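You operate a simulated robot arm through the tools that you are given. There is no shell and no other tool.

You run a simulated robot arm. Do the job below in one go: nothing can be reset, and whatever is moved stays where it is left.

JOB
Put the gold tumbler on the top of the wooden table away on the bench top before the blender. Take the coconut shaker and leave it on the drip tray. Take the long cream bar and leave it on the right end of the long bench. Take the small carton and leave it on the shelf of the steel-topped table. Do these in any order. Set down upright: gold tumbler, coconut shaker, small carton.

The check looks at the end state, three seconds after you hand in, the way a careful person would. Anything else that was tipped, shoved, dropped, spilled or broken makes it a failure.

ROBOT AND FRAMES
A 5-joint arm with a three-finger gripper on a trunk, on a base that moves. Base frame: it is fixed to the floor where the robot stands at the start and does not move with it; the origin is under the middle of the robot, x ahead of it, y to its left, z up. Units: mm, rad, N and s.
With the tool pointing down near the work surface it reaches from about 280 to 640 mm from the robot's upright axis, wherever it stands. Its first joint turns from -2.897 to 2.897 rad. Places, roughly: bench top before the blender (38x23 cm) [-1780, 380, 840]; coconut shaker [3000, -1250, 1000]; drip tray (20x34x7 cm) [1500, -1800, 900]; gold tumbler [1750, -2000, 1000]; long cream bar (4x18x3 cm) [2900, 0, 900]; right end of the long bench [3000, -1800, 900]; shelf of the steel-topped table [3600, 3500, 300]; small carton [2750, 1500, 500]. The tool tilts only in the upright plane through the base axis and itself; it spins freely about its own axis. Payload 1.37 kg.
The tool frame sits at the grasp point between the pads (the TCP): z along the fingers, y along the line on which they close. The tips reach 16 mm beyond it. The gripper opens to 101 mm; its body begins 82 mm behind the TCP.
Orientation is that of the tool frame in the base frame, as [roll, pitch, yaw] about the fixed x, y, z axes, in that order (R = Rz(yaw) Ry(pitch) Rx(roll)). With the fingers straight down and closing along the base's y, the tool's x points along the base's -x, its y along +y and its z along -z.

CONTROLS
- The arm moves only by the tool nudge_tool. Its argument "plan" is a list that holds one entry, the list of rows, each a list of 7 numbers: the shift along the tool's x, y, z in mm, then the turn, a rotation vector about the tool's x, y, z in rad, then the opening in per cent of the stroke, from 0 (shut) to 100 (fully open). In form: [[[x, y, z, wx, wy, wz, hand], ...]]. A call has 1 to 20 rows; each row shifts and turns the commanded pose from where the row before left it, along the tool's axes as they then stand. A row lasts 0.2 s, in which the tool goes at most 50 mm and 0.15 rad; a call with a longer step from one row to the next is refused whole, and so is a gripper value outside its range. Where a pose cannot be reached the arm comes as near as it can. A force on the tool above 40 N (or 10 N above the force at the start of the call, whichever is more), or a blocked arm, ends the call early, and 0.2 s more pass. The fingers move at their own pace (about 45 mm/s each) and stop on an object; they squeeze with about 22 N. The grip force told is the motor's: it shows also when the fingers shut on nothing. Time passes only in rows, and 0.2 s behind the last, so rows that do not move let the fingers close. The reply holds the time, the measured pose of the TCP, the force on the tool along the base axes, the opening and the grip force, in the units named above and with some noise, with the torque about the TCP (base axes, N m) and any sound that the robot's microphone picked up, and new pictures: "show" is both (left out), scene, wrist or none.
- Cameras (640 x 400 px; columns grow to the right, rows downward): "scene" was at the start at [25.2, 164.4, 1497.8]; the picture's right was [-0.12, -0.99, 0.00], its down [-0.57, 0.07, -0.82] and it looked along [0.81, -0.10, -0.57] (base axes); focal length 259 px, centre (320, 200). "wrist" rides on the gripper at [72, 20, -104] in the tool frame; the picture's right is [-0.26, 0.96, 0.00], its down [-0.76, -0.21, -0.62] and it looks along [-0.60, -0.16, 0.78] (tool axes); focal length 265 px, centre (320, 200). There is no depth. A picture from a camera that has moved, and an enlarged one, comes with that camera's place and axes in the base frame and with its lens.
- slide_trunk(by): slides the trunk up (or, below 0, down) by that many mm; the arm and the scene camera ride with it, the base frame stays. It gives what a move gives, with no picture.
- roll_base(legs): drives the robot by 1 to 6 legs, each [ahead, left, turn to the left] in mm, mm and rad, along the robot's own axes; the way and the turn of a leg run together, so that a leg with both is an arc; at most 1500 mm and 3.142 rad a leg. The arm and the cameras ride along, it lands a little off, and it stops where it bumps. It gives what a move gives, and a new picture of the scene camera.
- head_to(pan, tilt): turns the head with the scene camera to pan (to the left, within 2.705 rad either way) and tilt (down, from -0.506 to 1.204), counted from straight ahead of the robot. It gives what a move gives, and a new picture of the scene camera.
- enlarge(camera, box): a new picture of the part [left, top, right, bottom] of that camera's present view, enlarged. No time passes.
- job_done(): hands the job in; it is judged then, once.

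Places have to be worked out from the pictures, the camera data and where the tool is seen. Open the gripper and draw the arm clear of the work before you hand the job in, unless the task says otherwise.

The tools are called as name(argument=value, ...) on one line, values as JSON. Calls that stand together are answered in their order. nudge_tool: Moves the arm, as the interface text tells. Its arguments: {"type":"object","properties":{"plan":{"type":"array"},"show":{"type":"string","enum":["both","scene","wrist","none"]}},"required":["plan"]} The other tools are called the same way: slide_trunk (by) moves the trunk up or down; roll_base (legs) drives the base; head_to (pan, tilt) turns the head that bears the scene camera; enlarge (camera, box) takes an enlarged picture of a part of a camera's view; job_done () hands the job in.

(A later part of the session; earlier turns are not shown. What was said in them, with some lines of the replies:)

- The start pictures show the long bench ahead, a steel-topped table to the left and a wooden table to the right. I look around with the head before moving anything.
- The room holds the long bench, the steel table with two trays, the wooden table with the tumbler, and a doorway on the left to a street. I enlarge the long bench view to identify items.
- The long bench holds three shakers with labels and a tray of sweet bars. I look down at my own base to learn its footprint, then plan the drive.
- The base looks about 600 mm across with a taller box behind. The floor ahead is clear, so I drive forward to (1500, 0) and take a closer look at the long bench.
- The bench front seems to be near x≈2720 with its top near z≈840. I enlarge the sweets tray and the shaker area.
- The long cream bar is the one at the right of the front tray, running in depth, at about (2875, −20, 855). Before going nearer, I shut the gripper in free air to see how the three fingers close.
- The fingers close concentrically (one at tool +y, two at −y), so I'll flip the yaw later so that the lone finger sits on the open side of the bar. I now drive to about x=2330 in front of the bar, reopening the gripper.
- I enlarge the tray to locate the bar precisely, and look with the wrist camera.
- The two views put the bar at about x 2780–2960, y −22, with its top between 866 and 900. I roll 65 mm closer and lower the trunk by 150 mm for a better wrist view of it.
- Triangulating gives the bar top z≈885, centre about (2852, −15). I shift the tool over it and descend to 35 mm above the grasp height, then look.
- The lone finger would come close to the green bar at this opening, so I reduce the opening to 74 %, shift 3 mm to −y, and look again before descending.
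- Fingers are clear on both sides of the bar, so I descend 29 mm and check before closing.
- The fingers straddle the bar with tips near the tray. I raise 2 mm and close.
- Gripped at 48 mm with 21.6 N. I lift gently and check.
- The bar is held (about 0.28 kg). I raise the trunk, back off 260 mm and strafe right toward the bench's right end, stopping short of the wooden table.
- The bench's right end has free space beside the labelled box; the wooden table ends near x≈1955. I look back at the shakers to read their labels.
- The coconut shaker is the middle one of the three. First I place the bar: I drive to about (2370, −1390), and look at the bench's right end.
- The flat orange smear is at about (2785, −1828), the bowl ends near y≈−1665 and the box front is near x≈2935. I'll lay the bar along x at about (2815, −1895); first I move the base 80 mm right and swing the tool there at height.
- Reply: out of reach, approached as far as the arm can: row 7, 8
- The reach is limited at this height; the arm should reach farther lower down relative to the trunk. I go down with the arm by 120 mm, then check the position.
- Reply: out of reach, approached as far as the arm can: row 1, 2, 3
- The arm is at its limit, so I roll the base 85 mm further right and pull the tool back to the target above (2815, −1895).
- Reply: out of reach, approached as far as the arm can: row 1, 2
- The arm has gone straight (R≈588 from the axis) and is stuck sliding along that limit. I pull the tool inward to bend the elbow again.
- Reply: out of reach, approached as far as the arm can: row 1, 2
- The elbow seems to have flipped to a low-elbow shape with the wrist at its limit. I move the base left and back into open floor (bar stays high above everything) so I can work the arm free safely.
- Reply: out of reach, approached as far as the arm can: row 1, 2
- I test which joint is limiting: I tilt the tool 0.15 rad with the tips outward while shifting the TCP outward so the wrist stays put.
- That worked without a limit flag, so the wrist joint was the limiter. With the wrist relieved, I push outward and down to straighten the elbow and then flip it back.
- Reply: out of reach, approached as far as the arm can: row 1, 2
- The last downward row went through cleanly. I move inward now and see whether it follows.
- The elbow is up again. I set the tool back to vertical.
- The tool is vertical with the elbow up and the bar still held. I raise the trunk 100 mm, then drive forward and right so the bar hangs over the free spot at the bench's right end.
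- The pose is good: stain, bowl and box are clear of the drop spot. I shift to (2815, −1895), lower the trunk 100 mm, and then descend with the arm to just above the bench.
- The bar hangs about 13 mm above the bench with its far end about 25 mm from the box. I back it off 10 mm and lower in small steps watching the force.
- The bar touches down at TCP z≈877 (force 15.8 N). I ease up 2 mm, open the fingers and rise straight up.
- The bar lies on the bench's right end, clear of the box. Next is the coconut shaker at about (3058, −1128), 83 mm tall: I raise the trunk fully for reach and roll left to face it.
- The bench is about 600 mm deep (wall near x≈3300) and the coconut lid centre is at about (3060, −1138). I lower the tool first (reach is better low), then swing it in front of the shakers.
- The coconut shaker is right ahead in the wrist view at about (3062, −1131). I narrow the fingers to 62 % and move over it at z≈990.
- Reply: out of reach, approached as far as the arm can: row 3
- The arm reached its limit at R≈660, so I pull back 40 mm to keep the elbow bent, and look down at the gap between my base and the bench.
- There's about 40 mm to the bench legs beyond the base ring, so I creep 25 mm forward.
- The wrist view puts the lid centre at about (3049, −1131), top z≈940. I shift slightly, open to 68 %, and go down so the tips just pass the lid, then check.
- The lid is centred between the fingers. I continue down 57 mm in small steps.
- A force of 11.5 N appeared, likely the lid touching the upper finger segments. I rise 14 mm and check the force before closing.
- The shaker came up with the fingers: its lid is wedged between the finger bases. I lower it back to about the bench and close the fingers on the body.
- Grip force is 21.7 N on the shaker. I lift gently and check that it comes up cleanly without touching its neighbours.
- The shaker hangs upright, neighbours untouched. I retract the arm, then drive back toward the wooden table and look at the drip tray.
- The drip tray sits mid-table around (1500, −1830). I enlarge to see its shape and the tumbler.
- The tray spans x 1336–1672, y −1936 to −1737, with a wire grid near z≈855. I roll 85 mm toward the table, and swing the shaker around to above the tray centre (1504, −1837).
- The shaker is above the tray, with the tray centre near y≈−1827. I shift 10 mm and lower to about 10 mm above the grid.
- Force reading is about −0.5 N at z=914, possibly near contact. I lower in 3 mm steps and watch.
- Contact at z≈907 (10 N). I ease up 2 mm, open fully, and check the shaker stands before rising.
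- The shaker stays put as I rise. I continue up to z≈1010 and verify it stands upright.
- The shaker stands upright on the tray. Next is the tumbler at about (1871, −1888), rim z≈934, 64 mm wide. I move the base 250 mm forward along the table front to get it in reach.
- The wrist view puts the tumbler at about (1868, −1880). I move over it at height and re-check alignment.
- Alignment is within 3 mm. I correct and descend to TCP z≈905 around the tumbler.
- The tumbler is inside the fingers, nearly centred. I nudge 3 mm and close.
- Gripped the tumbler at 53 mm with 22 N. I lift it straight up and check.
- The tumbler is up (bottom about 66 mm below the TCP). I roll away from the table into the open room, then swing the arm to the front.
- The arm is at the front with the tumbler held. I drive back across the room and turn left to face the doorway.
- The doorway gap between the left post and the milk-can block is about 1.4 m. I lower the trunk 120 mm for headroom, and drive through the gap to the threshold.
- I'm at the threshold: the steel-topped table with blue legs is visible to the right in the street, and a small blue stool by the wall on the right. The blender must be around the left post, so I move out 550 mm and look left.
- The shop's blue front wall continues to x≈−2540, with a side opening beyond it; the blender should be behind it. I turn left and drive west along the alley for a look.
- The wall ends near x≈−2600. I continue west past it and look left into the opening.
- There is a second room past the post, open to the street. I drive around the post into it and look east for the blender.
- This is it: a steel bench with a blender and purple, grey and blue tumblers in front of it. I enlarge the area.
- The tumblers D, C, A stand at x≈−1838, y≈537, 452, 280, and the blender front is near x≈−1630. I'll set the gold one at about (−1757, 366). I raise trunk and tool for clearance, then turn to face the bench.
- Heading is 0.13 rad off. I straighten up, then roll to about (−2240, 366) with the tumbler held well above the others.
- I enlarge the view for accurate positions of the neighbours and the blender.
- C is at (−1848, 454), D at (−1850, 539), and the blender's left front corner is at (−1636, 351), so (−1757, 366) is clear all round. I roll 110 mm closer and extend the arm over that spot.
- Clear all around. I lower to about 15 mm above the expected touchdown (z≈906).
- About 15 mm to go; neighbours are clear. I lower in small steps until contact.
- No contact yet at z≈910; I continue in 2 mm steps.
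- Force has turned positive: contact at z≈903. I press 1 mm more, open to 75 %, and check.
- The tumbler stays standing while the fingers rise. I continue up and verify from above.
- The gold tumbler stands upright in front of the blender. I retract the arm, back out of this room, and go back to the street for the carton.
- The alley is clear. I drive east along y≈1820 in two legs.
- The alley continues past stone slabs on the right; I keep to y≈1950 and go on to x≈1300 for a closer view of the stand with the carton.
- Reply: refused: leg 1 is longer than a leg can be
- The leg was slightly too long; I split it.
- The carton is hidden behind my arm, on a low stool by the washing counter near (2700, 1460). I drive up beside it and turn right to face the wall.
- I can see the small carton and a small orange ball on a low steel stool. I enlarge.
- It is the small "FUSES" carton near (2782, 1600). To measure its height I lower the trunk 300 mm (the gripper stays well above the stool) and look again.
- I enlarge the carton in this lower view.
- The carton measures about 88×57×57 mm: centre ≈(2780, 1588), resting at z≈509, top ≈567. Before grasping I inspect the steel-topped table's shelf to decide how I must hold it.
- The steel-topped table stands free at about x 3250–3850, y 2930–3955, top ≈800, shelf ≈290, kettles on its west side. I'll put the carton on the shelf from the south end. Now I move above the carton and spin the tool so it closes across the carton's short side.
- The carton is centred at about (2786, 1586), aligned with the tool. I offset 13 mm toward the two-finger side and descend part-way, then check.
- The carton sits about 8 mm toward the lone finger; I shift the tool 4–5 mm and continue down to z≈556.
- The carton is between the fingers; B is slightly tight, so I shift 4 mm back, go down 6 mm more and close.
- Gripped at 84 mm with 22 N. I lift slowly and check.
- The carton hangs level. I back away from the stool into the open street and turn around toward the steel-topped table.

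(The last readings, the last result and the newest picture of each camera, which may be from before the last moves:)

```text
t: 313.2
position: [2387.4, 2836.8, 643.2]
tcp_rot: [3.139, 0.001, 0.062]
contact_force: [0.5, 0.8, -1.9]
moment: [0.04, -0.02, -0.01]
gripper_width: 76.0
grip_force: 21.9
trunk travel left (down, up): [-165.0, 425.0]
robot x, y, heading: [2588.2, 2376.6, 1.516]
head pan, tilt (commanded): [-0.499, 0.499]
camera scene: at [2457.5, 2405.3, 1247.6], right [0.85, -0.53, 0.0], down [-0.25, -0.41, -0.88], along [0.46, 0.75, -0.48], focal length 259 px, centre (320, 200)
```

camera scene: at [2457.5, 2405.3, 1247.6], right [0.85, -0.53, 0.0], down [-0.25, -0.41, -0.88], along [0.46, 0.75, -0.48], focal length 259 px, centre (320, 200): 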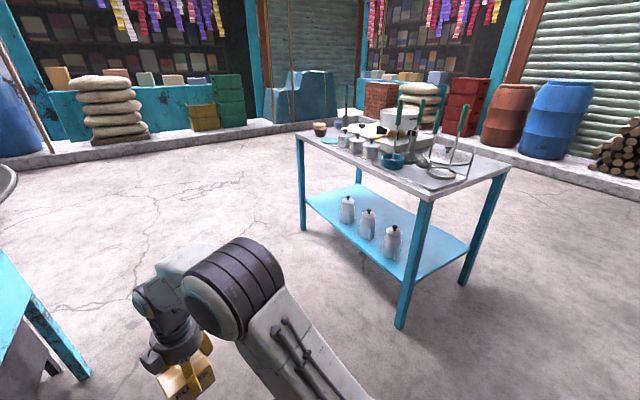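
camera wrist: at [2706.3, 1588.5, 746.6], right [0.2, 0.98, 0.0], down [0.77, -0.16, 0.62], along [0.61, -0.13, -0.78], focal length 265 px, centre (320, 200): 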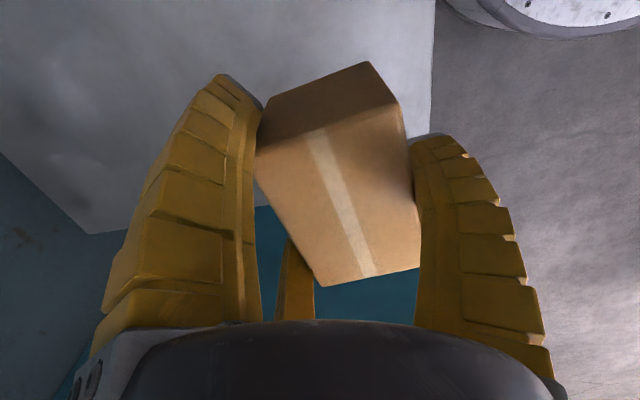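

The carton is still held. I bring the arm straight ahead and spin the tool 90° so the fingers will open sideways on the shelf.

nudge_tool(plan=[[[38, 4.4, 0, 0, 0, 0, 0], [38, 4.4, 0, 0, 0, 0, 0], [38, 4.4, 0, 0, 0, 0, 0], [38, 4.4, 0, 0, 0, 0, 0], [38, 4.4, 0, 0, 0, 0, 0], [38, 4.4, 0, 0, 0, 0, 0], [0, 0, 0, 0, 0, 0.136, 0], [0, 0, 0, 0, 0, 0.136, 0], [0, 0, 0, 0, 0, 0.136, 0], [0, 0, 0, 0, 0, 0.136, 0], [0, 0, 0, 0, 0, 0.136, 0], [0, 0, 0, 0, 0, 0.136, 0], [0, 0, 0, 0, 0, 0.136, 0], [0, 0, 0, 0, 0, 0.136, 0], [0, 0, 0, 0, 0, 0.136, 0], [0, 0, 0, 0, 0, 0.136, 0], [0, 0, 0, 0, 0, 0.136, 0], [0, 0, 0, 0, 0, 0.136, 0], [0, 0, 0, 0, 0, 0, 0]]], show="both")

```text
t: 317.2
position: [2617.2, 2824.2, 643.7]
tcp_rot: [3.141, -0.001, -1.571]
contact_force: [0.1, -0.1, -1.9]
moment: [-0.04, 0.0, -0.01]
gripper_width: 75.7
grip_force: 21.5
trunk travel left (down, up): [-165.0, 425.0]
robot x, y, heading: [2592.9, 2379.1, 1.515]
head pan, tilt (commanded): [-0.499, 0.499]
camera scene: at [2457.7, 2405.3, 1247.6], right [0.85, -0.53, 0.0], down [-0.25, -0.41, -0.88], along [0.46, 0.75, -0.48], focal length 259 px, centre (320, 200)
camera wrist: at [2596.9, 2751.9, 746.6], right [-0.96, 0.27, 0.0], down [0.21, 0.76, 0.62], along [0.17, 0.6, -0.78], focal length 265 px, centre (320, 200)
```

scene: 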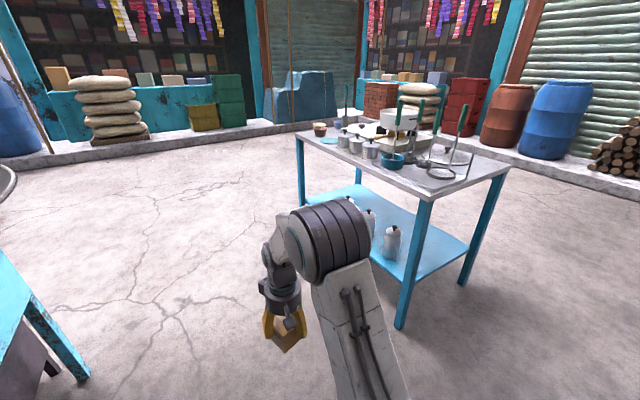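
wrist: 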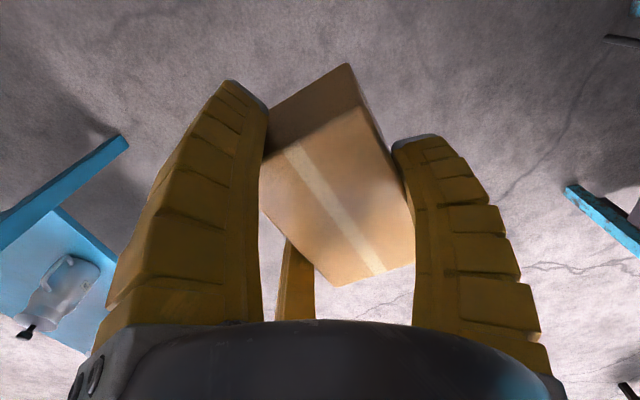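

The carton has yawed a little in the grip. I enlarge to check it is still level.

enlarge(camera="scene", box=[232, 260, 360, 360])

```text
4.00 times, centred on (296, 310) of scene
camera zoom: at [2457.7, 2405.3, 1247.6], right [0.85, -0.53, 0.0], down [-0.25, -0.41, -0.88], along [0.46, 0.75, -0.48], focal length 1038 px, centre (416, -240)
```

zoom: 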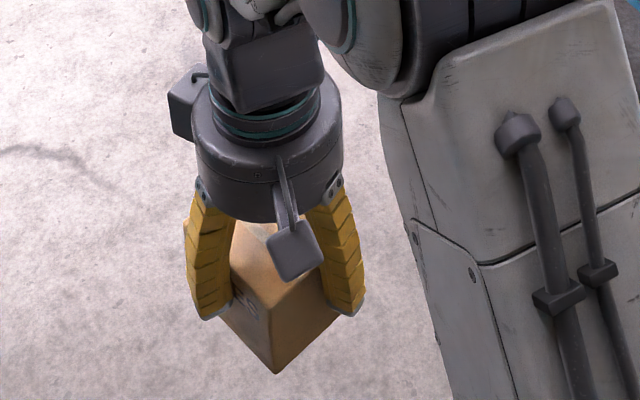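

I enlarge further to judge whether its vertical edge is truly vertical.

enlarge(camera="scene", box=[268, 308, 332, 358])

```text
8.00 times, centred on (300, 333) of scene
camera zoom: at [2457.7, 2405.3, 1247.6], right [0.85, -0.53, 0.0], down [-0.25, -0.41, -0.88], along [0.46, 0.75, -0.48], focal length 2075 px, centre (480, -864)
```

zoom: 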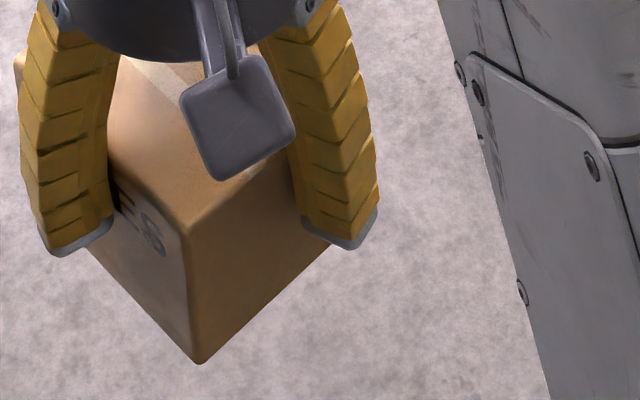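

The edge is vertical, so the carton is level. I back up a little, straighten the heading, and move east to line up with the free half of the shelf.

roll_base(legs=[[-210, 0, 0.056], [0, -1050, 0]])

slide_trunk(by=-160)

head_to(pan=0.0, tilt=0.3)

```text
t: 323.9
position: [3647.0, 2615.1, 641.1]
tcp_rot: [-3.141, 0.0, -1.511]
contact_force: [0.0, -0.1, -2.1]
moment: [0.0, -0.02, 0.02]
gripper_width: 74.8
grip_force: 22.1
trunk travel left (down, up): [-165.0, 425.0]
robot x, y, heading: [3650.5, 2170.8, 1.577]
head pan, tilt (commanded): [-0.499, 0.499]
camera scene: at [3513.6, 2188.5, 1247.6], right [0.88, -0.47, 0.0], down [-0.23, -0.42, -0.88], along [0.42, 0.77, -0.48], focal length 259 px, centre (320, 200)
```

scene: 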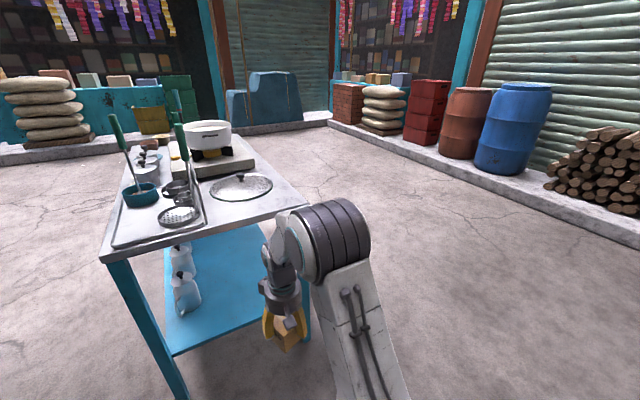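

```text
t: 325.8
position: [3646.0, 2617.1, 481.1]
tcp_rot: [-3.141, 0.001, -1.512]
contact_force: [0.0, -0.5, -1.5]
moment: [-0.02, -0.04, 0.02]
gripper_width: 75.0
grip_force: 22.0
trunk travel left (down, up): [-5.0, 585.0]
robot x, y, heading: [3645.2, 2169.7, 1.578]
head pan, tilt (commanded): [-0.499, 0.499]
```

```text
t: 326.7
position: [3646.6, 2615.9, 482.2]
tcp_rot: [3.141, 0.0, -1.512]
contact_force: [0.0, 0.2, -1.5]
moment: [-0.03, -0.04, -0.02]
gripper_width: 75.1
grip_force: 22.1
trunk travel left (down, up): [-5.0, 585.0]
robot x, y, heading: [3649.5, 2169.9, 1.576]
head pan, tilt (commanded): [0.0, 0.3]
camera scene: at [3470.1, 2201.8, 1106.0], right [1.0, 0.0, 0.0], down [0.0, -0.3, -0.96], along [0.0, 0.96, -0.3], focal length 259 px, centre (320, 200)
```

scene: 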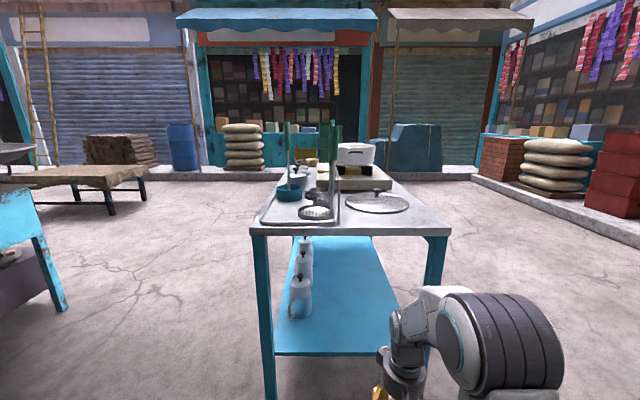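

Now I have a clean frontal view: table top z≈778 (underside ≈758), shelf ≈290, free for x 3460–3820. I extend the arm low in front of the table: TCP z≈365, reach ≈635.

nudge_tool(plan=[[[-37.7, -2.2, 23.4, 0, 0, 0, 0], [-37.7, -2.2, 23.4, 0, 0, 0, 0], [-37.7, -2.2, 23.4, 0, 0, 0, 0], [-37.7, -2.2, 23.4, 0, 0, 0, 0], [-37.7, -2.2, 23.4, 0, 0, 0, 0], [0, 0, 0, 0, 0, 0, 0]]], show="both")

head_to(pan=-0.15, tilt=0.55)

```text
t: 328.1
position: [3644.4, 2804.0, 363.5]
tcp_rot: [3.14, 0.0, -1.511]
contact_force: [0.4, 0.5, -1.2]
moment: [0.01, 0.0, 0.03]
gripper_width: 74.7
grip_force: 21.9
trunk travel left (down, up): [-5.0, 585.0]
robot x, y, heading: [3646.3, 2168.7, 1.575]
head pan, tilt (commanded): [0.0, 0.3]
camera scene: at [3470.1, 2201.8, 1106.0], right [1.0, 0.0, 0.0], down [0.0, -0.3, -0.96], along [0.0, 0.96, -0.3], focal length 259 px, centre (320, 200)
camera wrist: at [3630.2, 2731.0, 468.8], right [-0.98, 0.21, 0.0], down [0.16, 0.77, 0.62], along [0.13, 0.61, -0.79], focal length 265 px, centre (320, 200)
```

scene: 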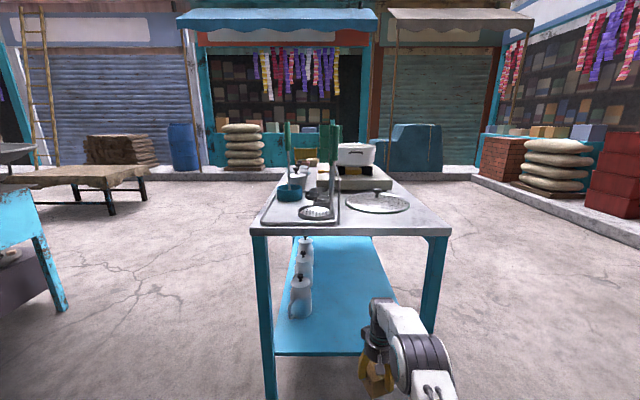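
wrist: 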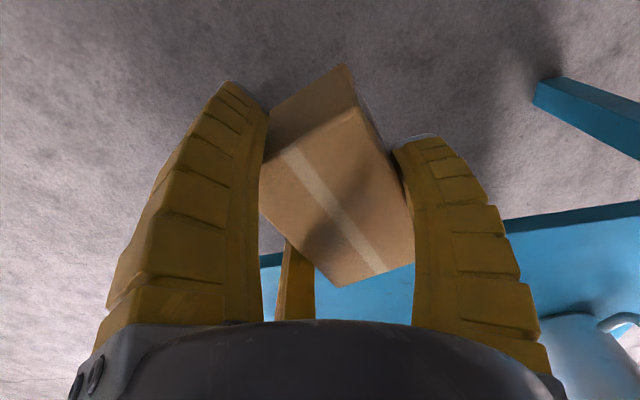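

```text
t: 328.9
position: [3644.9, 2804.5, 364.8]
tcp_rot: [-3.141, 0.0, -1.511]
contact_force: [0.5, -0.8, -1.4]
moment: [-0.02, -0.01, 0.0]
gripper_width: 74.9
grip_force: 21.4
trunk travel left (down, up): [-5.0, 585.0]
robot x, y, heading: [3649.6, 2168.7, 1.58]
head pan, tilt (commanded): [-0.15, 0.55]
camera scene: at [3483.5, 2197.4, 1083.1], right [0.99, -0.14, 0.0], down [-0.08, -0.52, -0.85], along [0.12, 0.84, -0.52], focal length 259 px, centre (320, 200)
```

scene: 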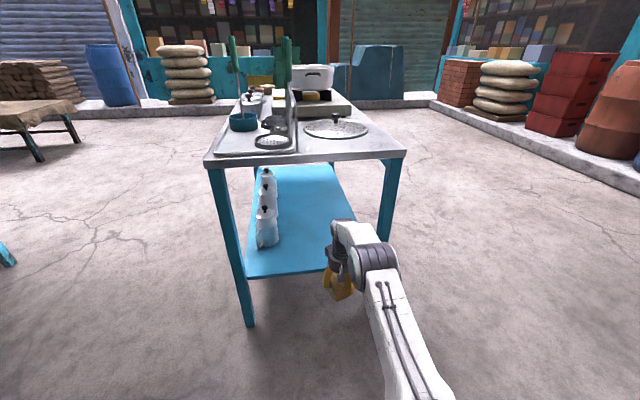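

Everything will fit under the top with about 45 mm to spare. I lower 12 mm and drive forward 250 mm, bringing the carton over the shelf.

nudge_tool(plan=[[[0, 0, 12, 0, 0, 0, 0], [0, 0, 0, 0, 0, 0, 0]]], show="none")

roll_base(legs=[[130, 0, -0.005]])

nudge_tool(plan=[[[0, 0, 0, 0, 0, 0, 0]]], show="wrist")

```text
t: 329.5
position: [3645.4, 2804.6, 351.7]
tcp_rot: [-3.141, 0.001, -1.513]
contact_force: [0.0, 0.9, -2.0]
moment: [-0.02, -0.02, 0.02]
gripper_width: 74.6
grip_force: 21.6
trunk travel left (down, up): [-5.0, 585.0]
robot x, y, heading: [3651.9, 2170.6, 1.576]
head pan, tilt (commanded): [-0.15, 0.55]
```

```text
t: 330.8
position: [3647.5, 2935.7, 353.4]
tcp_rot: [-3.141, -0.001, -1.517]
contact_force: [0.0, 0.3, -1.7]
moment: [-0.02, -0.03, 0.02]
gripper_width: 74.8
grip_force: 21.7
trunk travel left (down, up): [-5.0, 585.0]
robot x, y, heading: [3653.1, 2298.8, 1.568]
head pan, tilt (commanded): [-0.15, 0.55]
camera scene: at [3483.3, 2330.0, 1083.0], right [0.99, -0.15, 0.0], down [-0.08, -0.52, -0.85], along [0.13, 0.84, -0.52], focal length 259 px, centre (320, 200)
```

scene: 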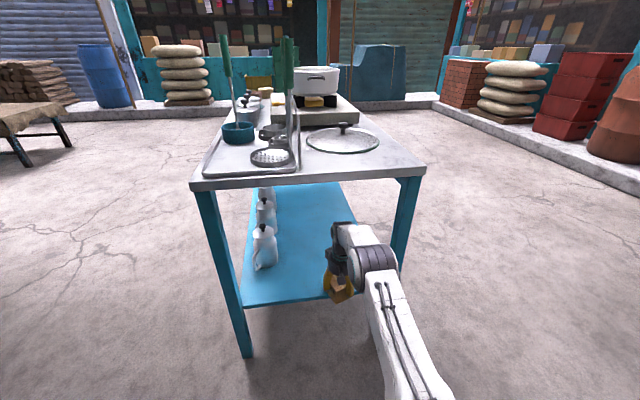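

```text
t: 331.1
position: [3647.6, 2935.0, 352.8]
tcp_rot: [-3.141, -0.001, -1.516]
contact_force: [-0.3, 0.1, -1.1]
moment: [-0.01, -0.02, -0.01]
gripper_width: 74.4
grip_force: 21.8
trunk travel left (down, up): [-5.0, 585.0]
robot x, y, heading: [3648.2, 2299.7, 1.575]
head pan, tilt (commanded): [-0.15, 0.55]
camera wrist: at [3632.6, 2862.4, 456.9], right [-0.98, 0.21, 0.0], down [0.17, 0.77, 0.62], along [0.13, 0.61, -0.79], focal length 265 px, centre (320, 200)
```

wrist: 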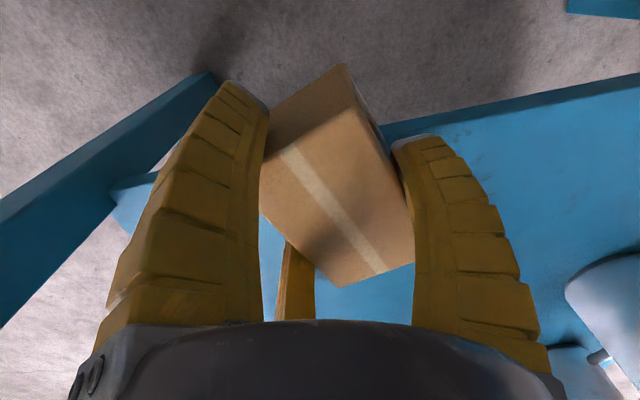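

Clear so far. I roll forward another 125 mm and check.

roll_base(legs=[[125, 0, 0]])

nudge_tool(plan=[[[0, 0, 0, 0, 0, 0, 0]]], show="wrist")

enlarge(camera="scene", box=[280, 160, 440, 310])

```text
t: 332.4
position: [3646.9, 3058.6, 352.4]
tcp_rot: [-3.141, -0.001, -1.515]
contact_force: [-0.3, -0.2, -1.6]
moment: [-0.01, -0.04, 0.01]
gripper_width: 74.7
grip_force: 22.1
trunk travel left (down, up): [-5.0, 585.0]
robot x, y, heading: [3644.7, 2425.0, 1.575]
head pan, tilt (commanded): [-0.15, 0.55]
camera scene: at [3483.0, 2453.1, 1083.0], right [0.99, -0.15, 0.0], down [-0.08, -0.52, -0.85], along [0.13, 0.84, -0.52], focal length 259 px, centre (320, 200)
```

scene: 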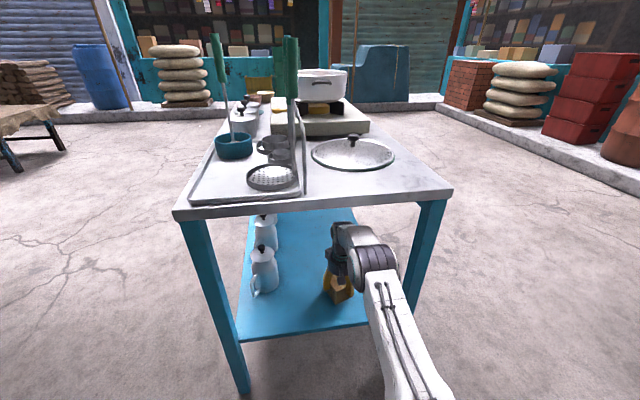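

```text
t: 332.8
position: [3646.3, 3058.8, 352.7]
tcp_rot: [-3.14, -0.003, -1.517]
contact_force: [0.3, -0.2, -2.6]
moment: [0.0, -0.02, -0.02]
gripper_width: 74.5
grip_force: 22.1
trunk travel left (down, up): [-5.0, 585.0]
robot x, y, heading: [3646.1, 2424.4, 1.569]
head pan, tilt (commanded): [-0.15, 0.55]
camera wrist: at [3631.7, 2985.7, 456.8], right [-0.98, 0.21, 0.0], down [0.16, 0.77, 0.62], along [0.13, 0.61, -0.79], focal length 265 px, centre (320, 200)
```

wrist: 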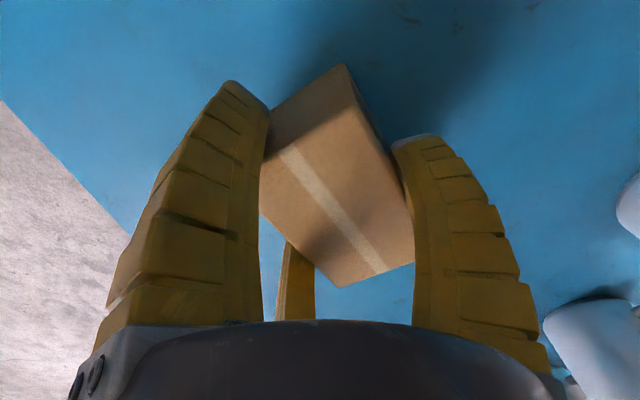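

```text
2.67 times, centred on (360, 235) of scene
camera zoom: at [3483.0, 2453.2, 1083.0], right [0.99, -0.15, 0.0], down [-0.08, -0.52, -0.85], along [0.13, 0.84, -0.52], focal length 692 px, centre (213, 107)
```

zoom: 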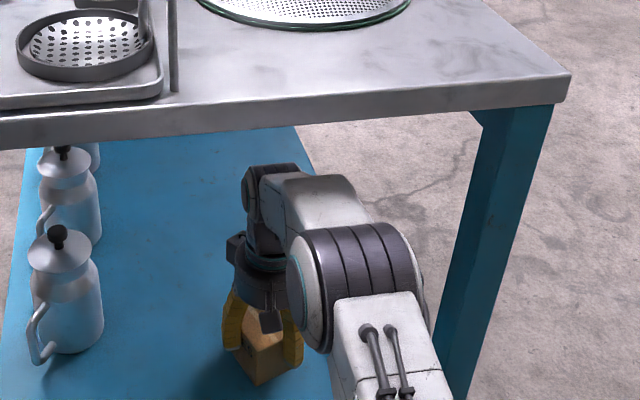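

The carton is over the shelf with clear space around. I lower it in steps and watch the force.

nudge_tool(plan=[[[0, 0, 6, 0, 0, 0, 0], [0, 0, 6, 0, 0, 0, 0], [0, 0, 0, 0, 0, 0, 0]]], show="none")

nudge_tool(plan=[[[0, 0, 4, 0, 0, 0, 0], [0, 0, 0, 0, 0, 0, 0]]], show="none")

nudge_tool(plan=[[[0, 0, 4, 0, 0, 0, 0], [0, 0, 0, 0, 0, 0, 0]]], show="none")

```text
t: 333.6
position: [3646.8, 3059.8, 342.8]
tcp_rot: [-3.141, 0.004, -1.515]
contact_force: [-0.4, -4.3, 11.0]
moment: [0.33, 0.09, -0.01]
gripper_width: 74.6
grip_force: 22.1
trunk travel left (down, up): [-5.0, 585.0]
robot x, y, heading: [3648.1, 2424.5, 1.573]
head pan, tilt (commanded): [-0.15, 0.55]
```

```text
t: 334.2
position: [3647.0, 3060.1, 338.8]
tcp_rot: [-3.141, 0.007, -1.515]
contact_force: [-2.7, 1.5, 21.2]
moment: [0.41, 0.4, -0.28]
gripper_width: 74.5
grip_force: 21.8
trunk travel left (down, up): [-5.0, 585.0]
robot x, y, heading: [3647.7, 2422.6, 1.572]
head pan, tilt (commanded): [-0.15, 0.55]
```

```text
t: 334.8
position: [3646.6, 3060.0, 334.7]
tcp_rot: [-3.14, 0.003, -1.515]
contact_force: [-0.3, 2.2, 19.3]
moment: [0.41, 0.37, -0.22]
gripper_width: 74.2
grip_force: 21.9
trunk travel left (down, up): [-5.0, 585.0]
robot x, y, heading: [3646.2, 2427.4, 1.574]
head pan, tilt (commanded): [-0.15, 0.55]
```

Contact came at z≈343 (shelf ≈300), and the carton slid a few mm up in the fingers. I look before releasing.

nudge_tool(plan=[[[0, 0, -2, 0, 0, 0, 0], [0, 0, 0, 0, 0, 0, 0]]], show="both")

enlarge(camera="scene", box=[310, 210, 438, 310])

```text
t: 335.4
position: [3646.0, 3059.7, 334.8]
tcp_rot: [-3.141, 0.0, -1.514]
contact_force: [3.3, 5.2, 11.9]
moment: [0.47, 0.15, -0.19]
gripper_width: 74.1
grip_force: 21.9
trunk travel left (down, up): [-5.0, 585.0]
robot x, y, heading: [3645.3, 2420.6, 1.573]
head pan, tilt (commanded): [-0.15, 0.55]
camera scene: at [3483.2, 2452.3, 1083.0], right [0.99, -0.15, 0.0], down [-0.08, -0.52, -0.85], along [0.13, 0.84, -0.52], focal length 259 px, centre (320, 200)
camera wrist: at [3631.9, 2985.7, 438.8], right [-0.98, 0.21, 0.0], down [0.16, 0.77, 0.62], along [0.13, 0.61, -0.78], focal length 265 px, centre (320, 200)
```

scene: 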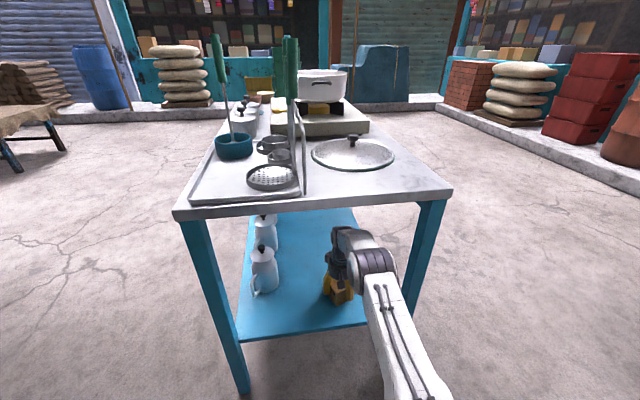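
wrist: 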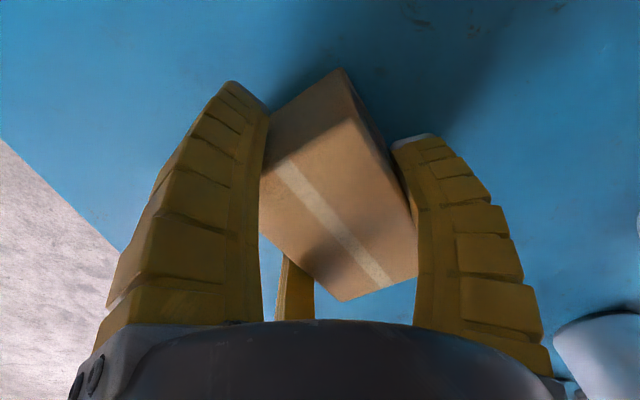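

```text
4.00 times, centred on (374, 260) of scene
camera zoom: at [3483.2, 2452.3, 1083.0], right [0.99, -0.15, 0.0], down [-0.08, -0.52, -0.85], along [0.13, 0.84, -0.52], focal length 1038 px, centre (104, -40)
```

zoom: 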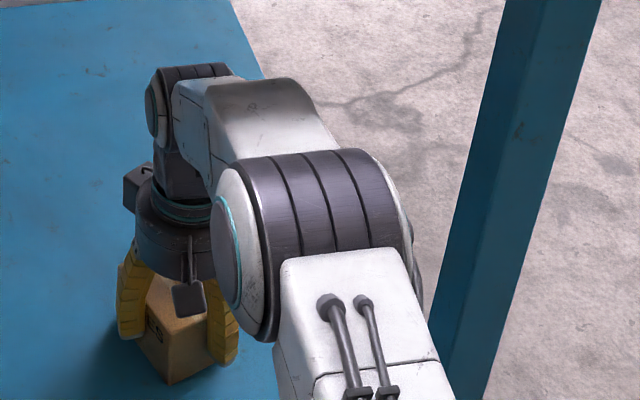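

The carton rests on the shelf. I relax 3 mm upward and open the fingers gradually.

nudge_tool(plan=[[[0, 0, -3, 0, 0, 0, 0], [0, 0, 0, 0, 0, 0, 60], [0, 0, 0, 0, 0, 0, 80], [0, 0, 0, 0, 0, 0, 100], [0, 0, 0, 0, 0, 0, 100], [0, 0, 0, 0, 0, 0, 100]]], show="both")

enlarge(camera="scene", box=[310, 210, 438, 310])

```text
t: 336.8
position: [3647.5, 3059.9, 337.1]
tcp_rot: [3.141, -0.001, -1.517]
contact_force: [0.9, 0.1, -0.4]
moment: [-0.03, 0.0, 0.0]
gripper_width: 100.6
grip_force: 0.1
trunk travel left (down, up): [-5.0, 585.0]
robot x, y, heading: [3647.0, 2425.2, 1.577]
head pan, tilt (commanded): [-0.15, 0.55]
camera scene: at [3483.0, 2453.0, 1083.0], right [0.99, -0.15, 0.0], down [-0.08, -0.52, -0.85], along [0.13, 0.84, -0.52], focal length 259 px, centre (320, 200)
camera wrist: at [3631.7, 2986.4, 441.7], right [-0.98, 0.21, 0.0], down [0.16, 0.77, 0.62], along [0.13, 0.61, -0.78], focal length 265 px, centre (320, 200)
```

scene: 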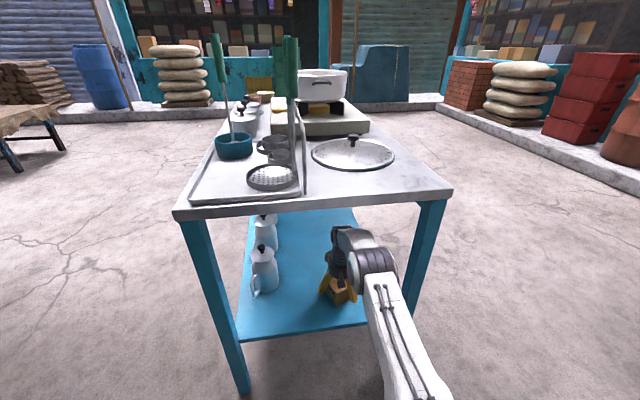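
wrist: 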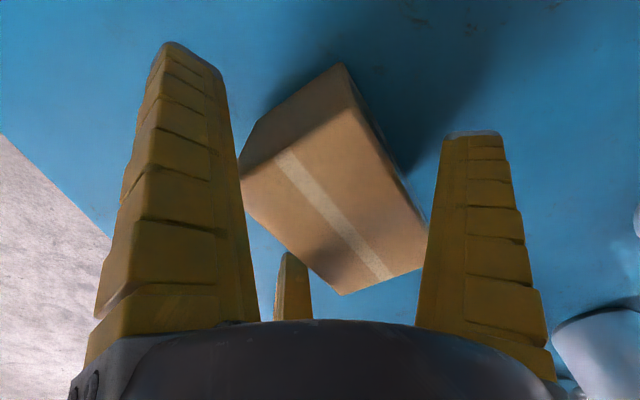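

```text
4.00 times, centred on (374, 260) of scene
camera zoom: at [3483.0, 2453.0, 1083.0], right [0.99, -0.15, 0.0], down [-0.08, -0.52, -0.85], along [0.13, 0.84, -0.52], focal length 1038 px, centre (104, -40)
```

zoom: 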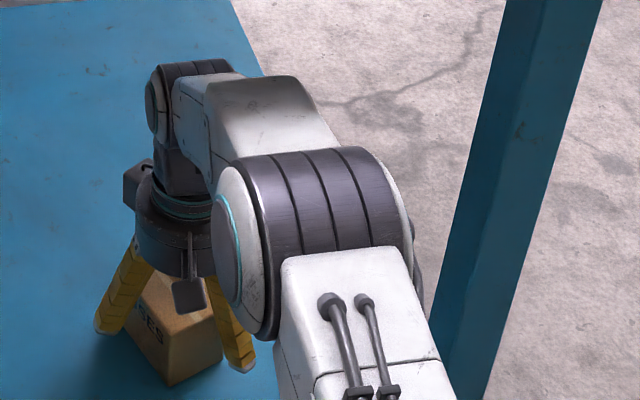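

The carton stands on the shelf and the fingers are open. I rise a few mm and check that it doesn't come along.

nudge_tool(plan=[[[0, 0, -5, 0, 0, 0, 100], [0, 0, -5, 0, 0, 0, 100], [0, 0, 0, 0, 0, 0, 100]]], show="wrist")

```text
t: 337.6
position: [3647.0, 3059.4, 348.1]
tcp_rot: [-3.14, 0.0, -1.515]
contact_force: [-0.2, 0.6, -0.4]
moment: [0.02, 0.01, 0.02]
gripper_width: 100.9
grip_force: 0.0
trunk travel left (down, up): [-5.0, 585.0]
robot x, y, heading: [3646.8, 2424.0, 1.571]
head pan, tilt (commanded): [-0.15, 0.55]
camera wrist: at [3632.1, 2986.4, 452.1], right [-0.98, 0.21, 0.0], down [0.16, 0.77, 0.62], along [0.13, 0.61, -0.78], focal length 265 px, centre (320, 200)
```

wrist: 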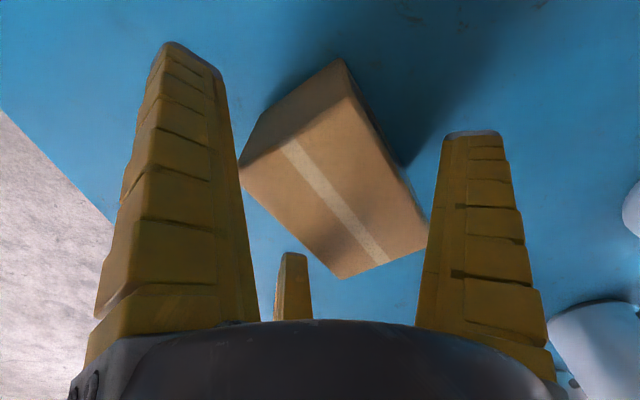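

The carton stays down. I raise another 32 mm to clear its top.

nudge_tool(plan=[[[0, 0, -10, 0, 0, 0, 100], [0, 0, -12, 0, 0, 0, 100], [0, 0, -12, 0, 0, 0, 100], [0, 0, 0, 0, 0, 0, 100]]], show="both")

enlarge(camera="scene", box=[310, 190, 438, 310])

```text
t: 338.6
position: [3647.0, 3059.1, 382.3]
tcp_rot: [-3.141, 0.001, -1.514]
contact_force: [1.4, -0.1, 0.4]
moment: [0.01, 0.03, -0.02]
gripper_width: 100.8
grip_force: 0.0
trunk travel left (down, up): [-5.0, 585.0]
robot x, y, heading: [3647.8, 2427.3, 1.572]
head pan, tilt (commanded): [-0.15, 0.55]
camera scene: at [3483.0, 2453.0, 1083.0], right [0.99, -0.15, 0.0], down [-0.08, -0.52, -0.85], along [0.13, 0.84, -0.52], focal length 259 px, centre (320, 200)
camera wrist: at [3632.0, 2986.7, 486.3], right [-0.98, 0.21, 0.0], down [0.16, 0.77, 0.62], along [0.13, 0.61, -0.78], focal length 265 px, centre (320, 200)
```

scene: 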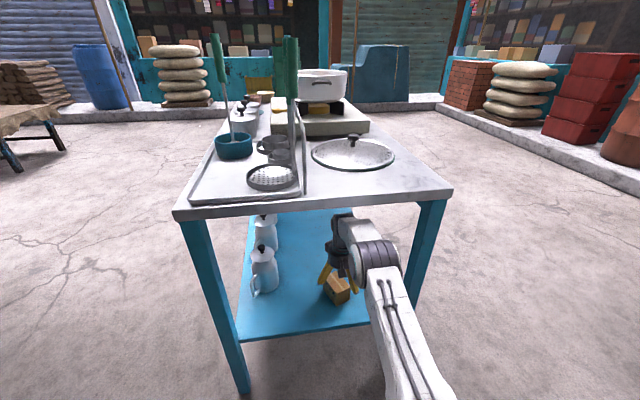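
wrist: 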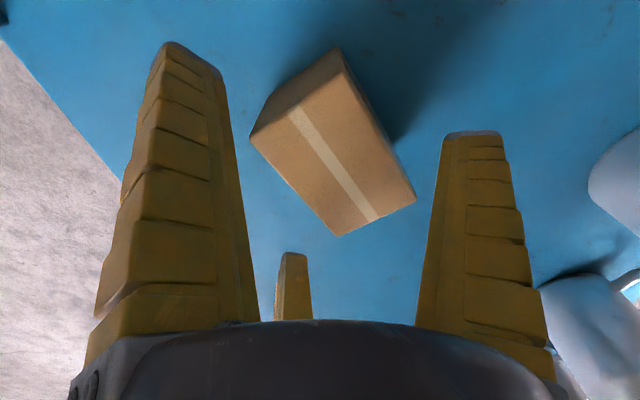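

```text
3.33 times, centred on (374, 250) of scene
camera zoom: at [3483.0, 2453.0, 1083.0], right [0.99, -0.15, 0.0], down [-0.08, -0.52, -0.85], along [0.13, 0.84, -0.52], focal length 865 px, centre (140, 33)
```

zoom: 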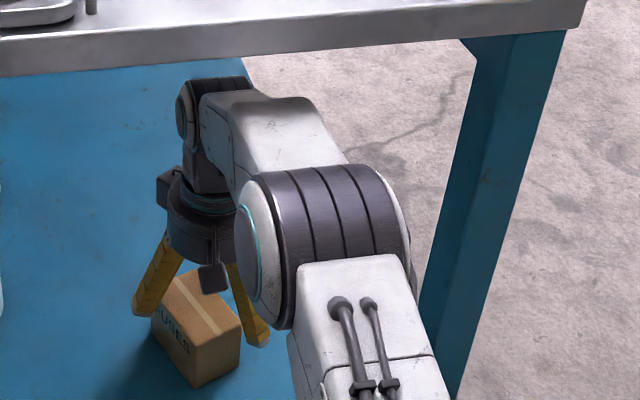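

The carton is upright on the shelf. I raise 10 mm more for finger clearance and back the base out.

nudge_tool(plan=[[[0, 0, -10, 0, 0, 0, 100], [0, 0, 0, 0, 0, 0, 100]]], show="none")

roll_base(legs=[[-320, 0, 0]])

enlarge(camera="scene", box=[200, 130, 420, 330])

```text
t: 339.2
position: [3646.4, 3059.4, 390.7]
tcp_rot: [3.141, -0.002, -1.512]
contact_force: [0.4, 0.0, -0.6]
moment: [0.02, 0.01, 0.0]
gripper_width: 100.9
grip_force: 0.0
trunk travel left (down, up): [-5.0, 585.0]
robot x, y, heading: [3647.3, 2422.4, 1.572]
head pan, tilt (commanded): [-0.15, 0.55]
```

```text
t: 341.3
position: [3645.3, 2739.8, 392.5]
tcp_rot: [3.141, 0.001, -1.511]
contact_force: [-0.2, 0.5, -0.6]
moment: [0.03, 0.02, 0.01]
gripper_width: 100.7
grip_force: 0.0
trunk travel left (down, up): [-5.0, 585.0]
robot x, y, heading: [3648.6, 2103.3, 1.576]
head pan, tilt (commanded): [-0.15, 0.55]
camera scene: at [3484.2, 2131.4, 1083.0], right [0.99, -0.14, 0.0], down [-0.08, -0.52, -0.85], along [0.12, 0.84, -0.52], focal length 259 px, centre (320, 200)
```

scene: 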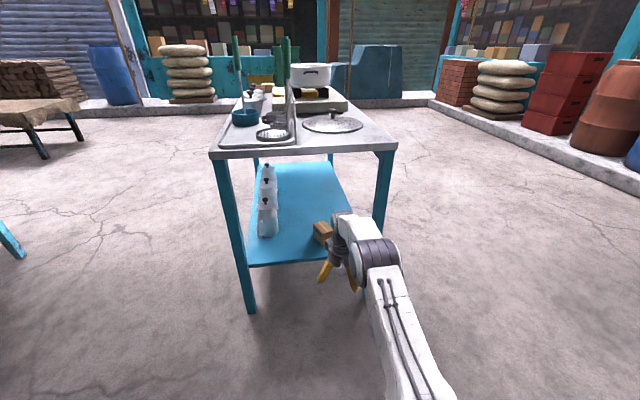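

```text
2.00 times, centred on (310, 230) of scene
camera zoom: at [3484.2, 2131.4, 1083.0], right [0.99, -0.14, 0.0], down [-0.08, -0.52, -0.85], along [0.12, 0.84, -0.52], focal length 519 px, centre (340, 140)
```

zoom: 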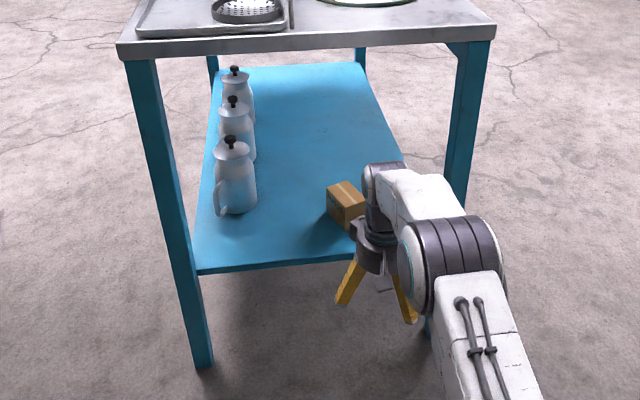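

The carton stands on the shelf and the arm is outside the table. I retract and raise the arm clear, close the check with a last look.

nudge_tool(plan=[[[38, 0, -25, 0, 0, 0, 100], [38, 0, -25, 0, 0, 0, 100], [38, 0, -25, 0, 0, 0, 100], [38, 0, -25, 0, 0, 0, 100], [38, 0, -25, 0, 0, 0, 100], [0, 0, 0, 0, 0, 0, 100]]], show="none")

head_to(pan=0.0, tilt=0.55)

enlarge(camera="scene", box=[230, 110, 450, 290])

```text
t: 342.7
position: [3659.3, 2546.7, 518.0]
tcp_rot: [3.141, -0.002, -1.512]
contact_force: [0.1, -0.5, -0.4]
moment: [-0.01, 0.0, 0.03]
gripper_width: 100.6
grip_force: 0.2
trunk travel left (down, up): [-5.0, 585.0]
robot x, y, heading: [3651.2, 2102.7, 1.579]
head pan, tilt (commanded): [-0.15, 0.55]
```

```text
t: 343.4
position: [3656.7, 2548.1, 516.0]
tcp_rot: [-3.141, 0.0, -1.509]
contact_force: [0.7, 0.3, 0.8]
moment: [-0.01, 0.03, 0.01]
gripper_width: 100.5
grip_force: 0.1
trunk travel left (down, up): [-5.0, 585.0]
robot x, y, heading: [3650.6, 2106.6, 1.573]
head pan, tilt (commanded): [0.0, 0.55]
camera scene: at [3470.8, 2132.3, 1083.0], right [1.0, 0.01, 0.0], down [0.0, -0.52, -0.85], along [0.0, 0.85, -0.52], focal length 259 px, centre (320, 200)
```

scene: 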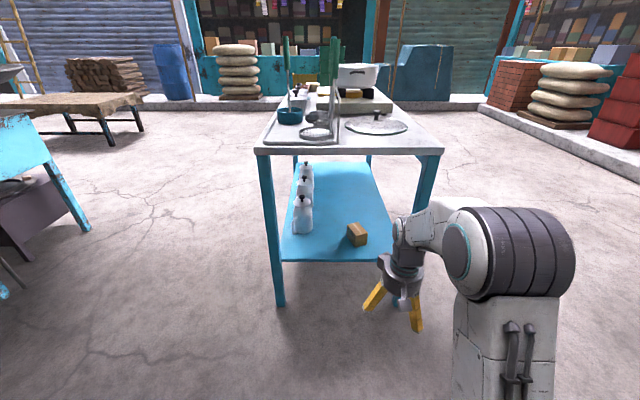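

```text
2.22 times, centred on (340, 200) of scene
camera zoom: at [3470.8, 2132.3, 1083.0], right [1.0, 0.01, 0.0], down [0.0, -0.52, -0.85], along [0.0, 0.85, -0.52], focal length 576 px, centre (276, 200)
```

zoom: 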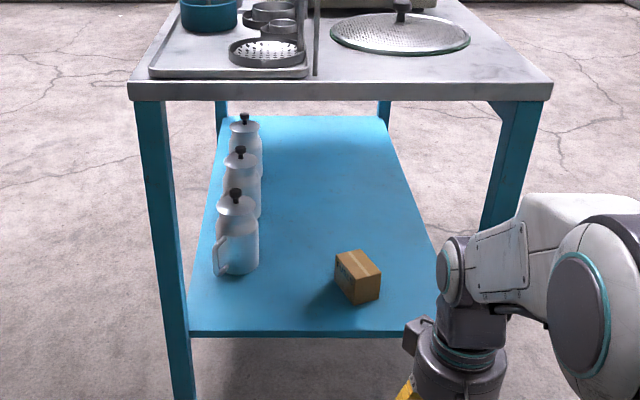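

All four items are placed. The carton stands flat on the shelf, the tumbler is upright before the blender, the shaker is upright on the drip tray, and the cream bar is on the bench's right end. The gripper is open and the arm is clear, so I hand in.

job_done()

```text
The job is handed in.
```

All four items are in place and the job is handed in; no result came back with the hand-in. I checked each item with the cameras right after setting it down, but I didn't drive back for a last look at the first three.

- **Gold tumbler:** upright on the bench top in front of the blender, just behind the row of purple, grey and blue tumblers.
- **Coconut shaker:** upright on the wire grid of the drip tray, on the wooden table.
- **Long cream bar:** flat on the right end of the long bench, close to the labelled box but not touching it.
- **Small carton:** upright on the shelf of the steel-topped table, in the free half beside the kettles.

The shaker's lid wedged briefly between the fingers when I first reached for it, and it rose about 12 mm. I lowered it back, gripped it properly and carried on. Its neighbours stayed where they were.

I saw nothing else tipped, dropped or moved. The gripper is open and the arm is clear of the work.
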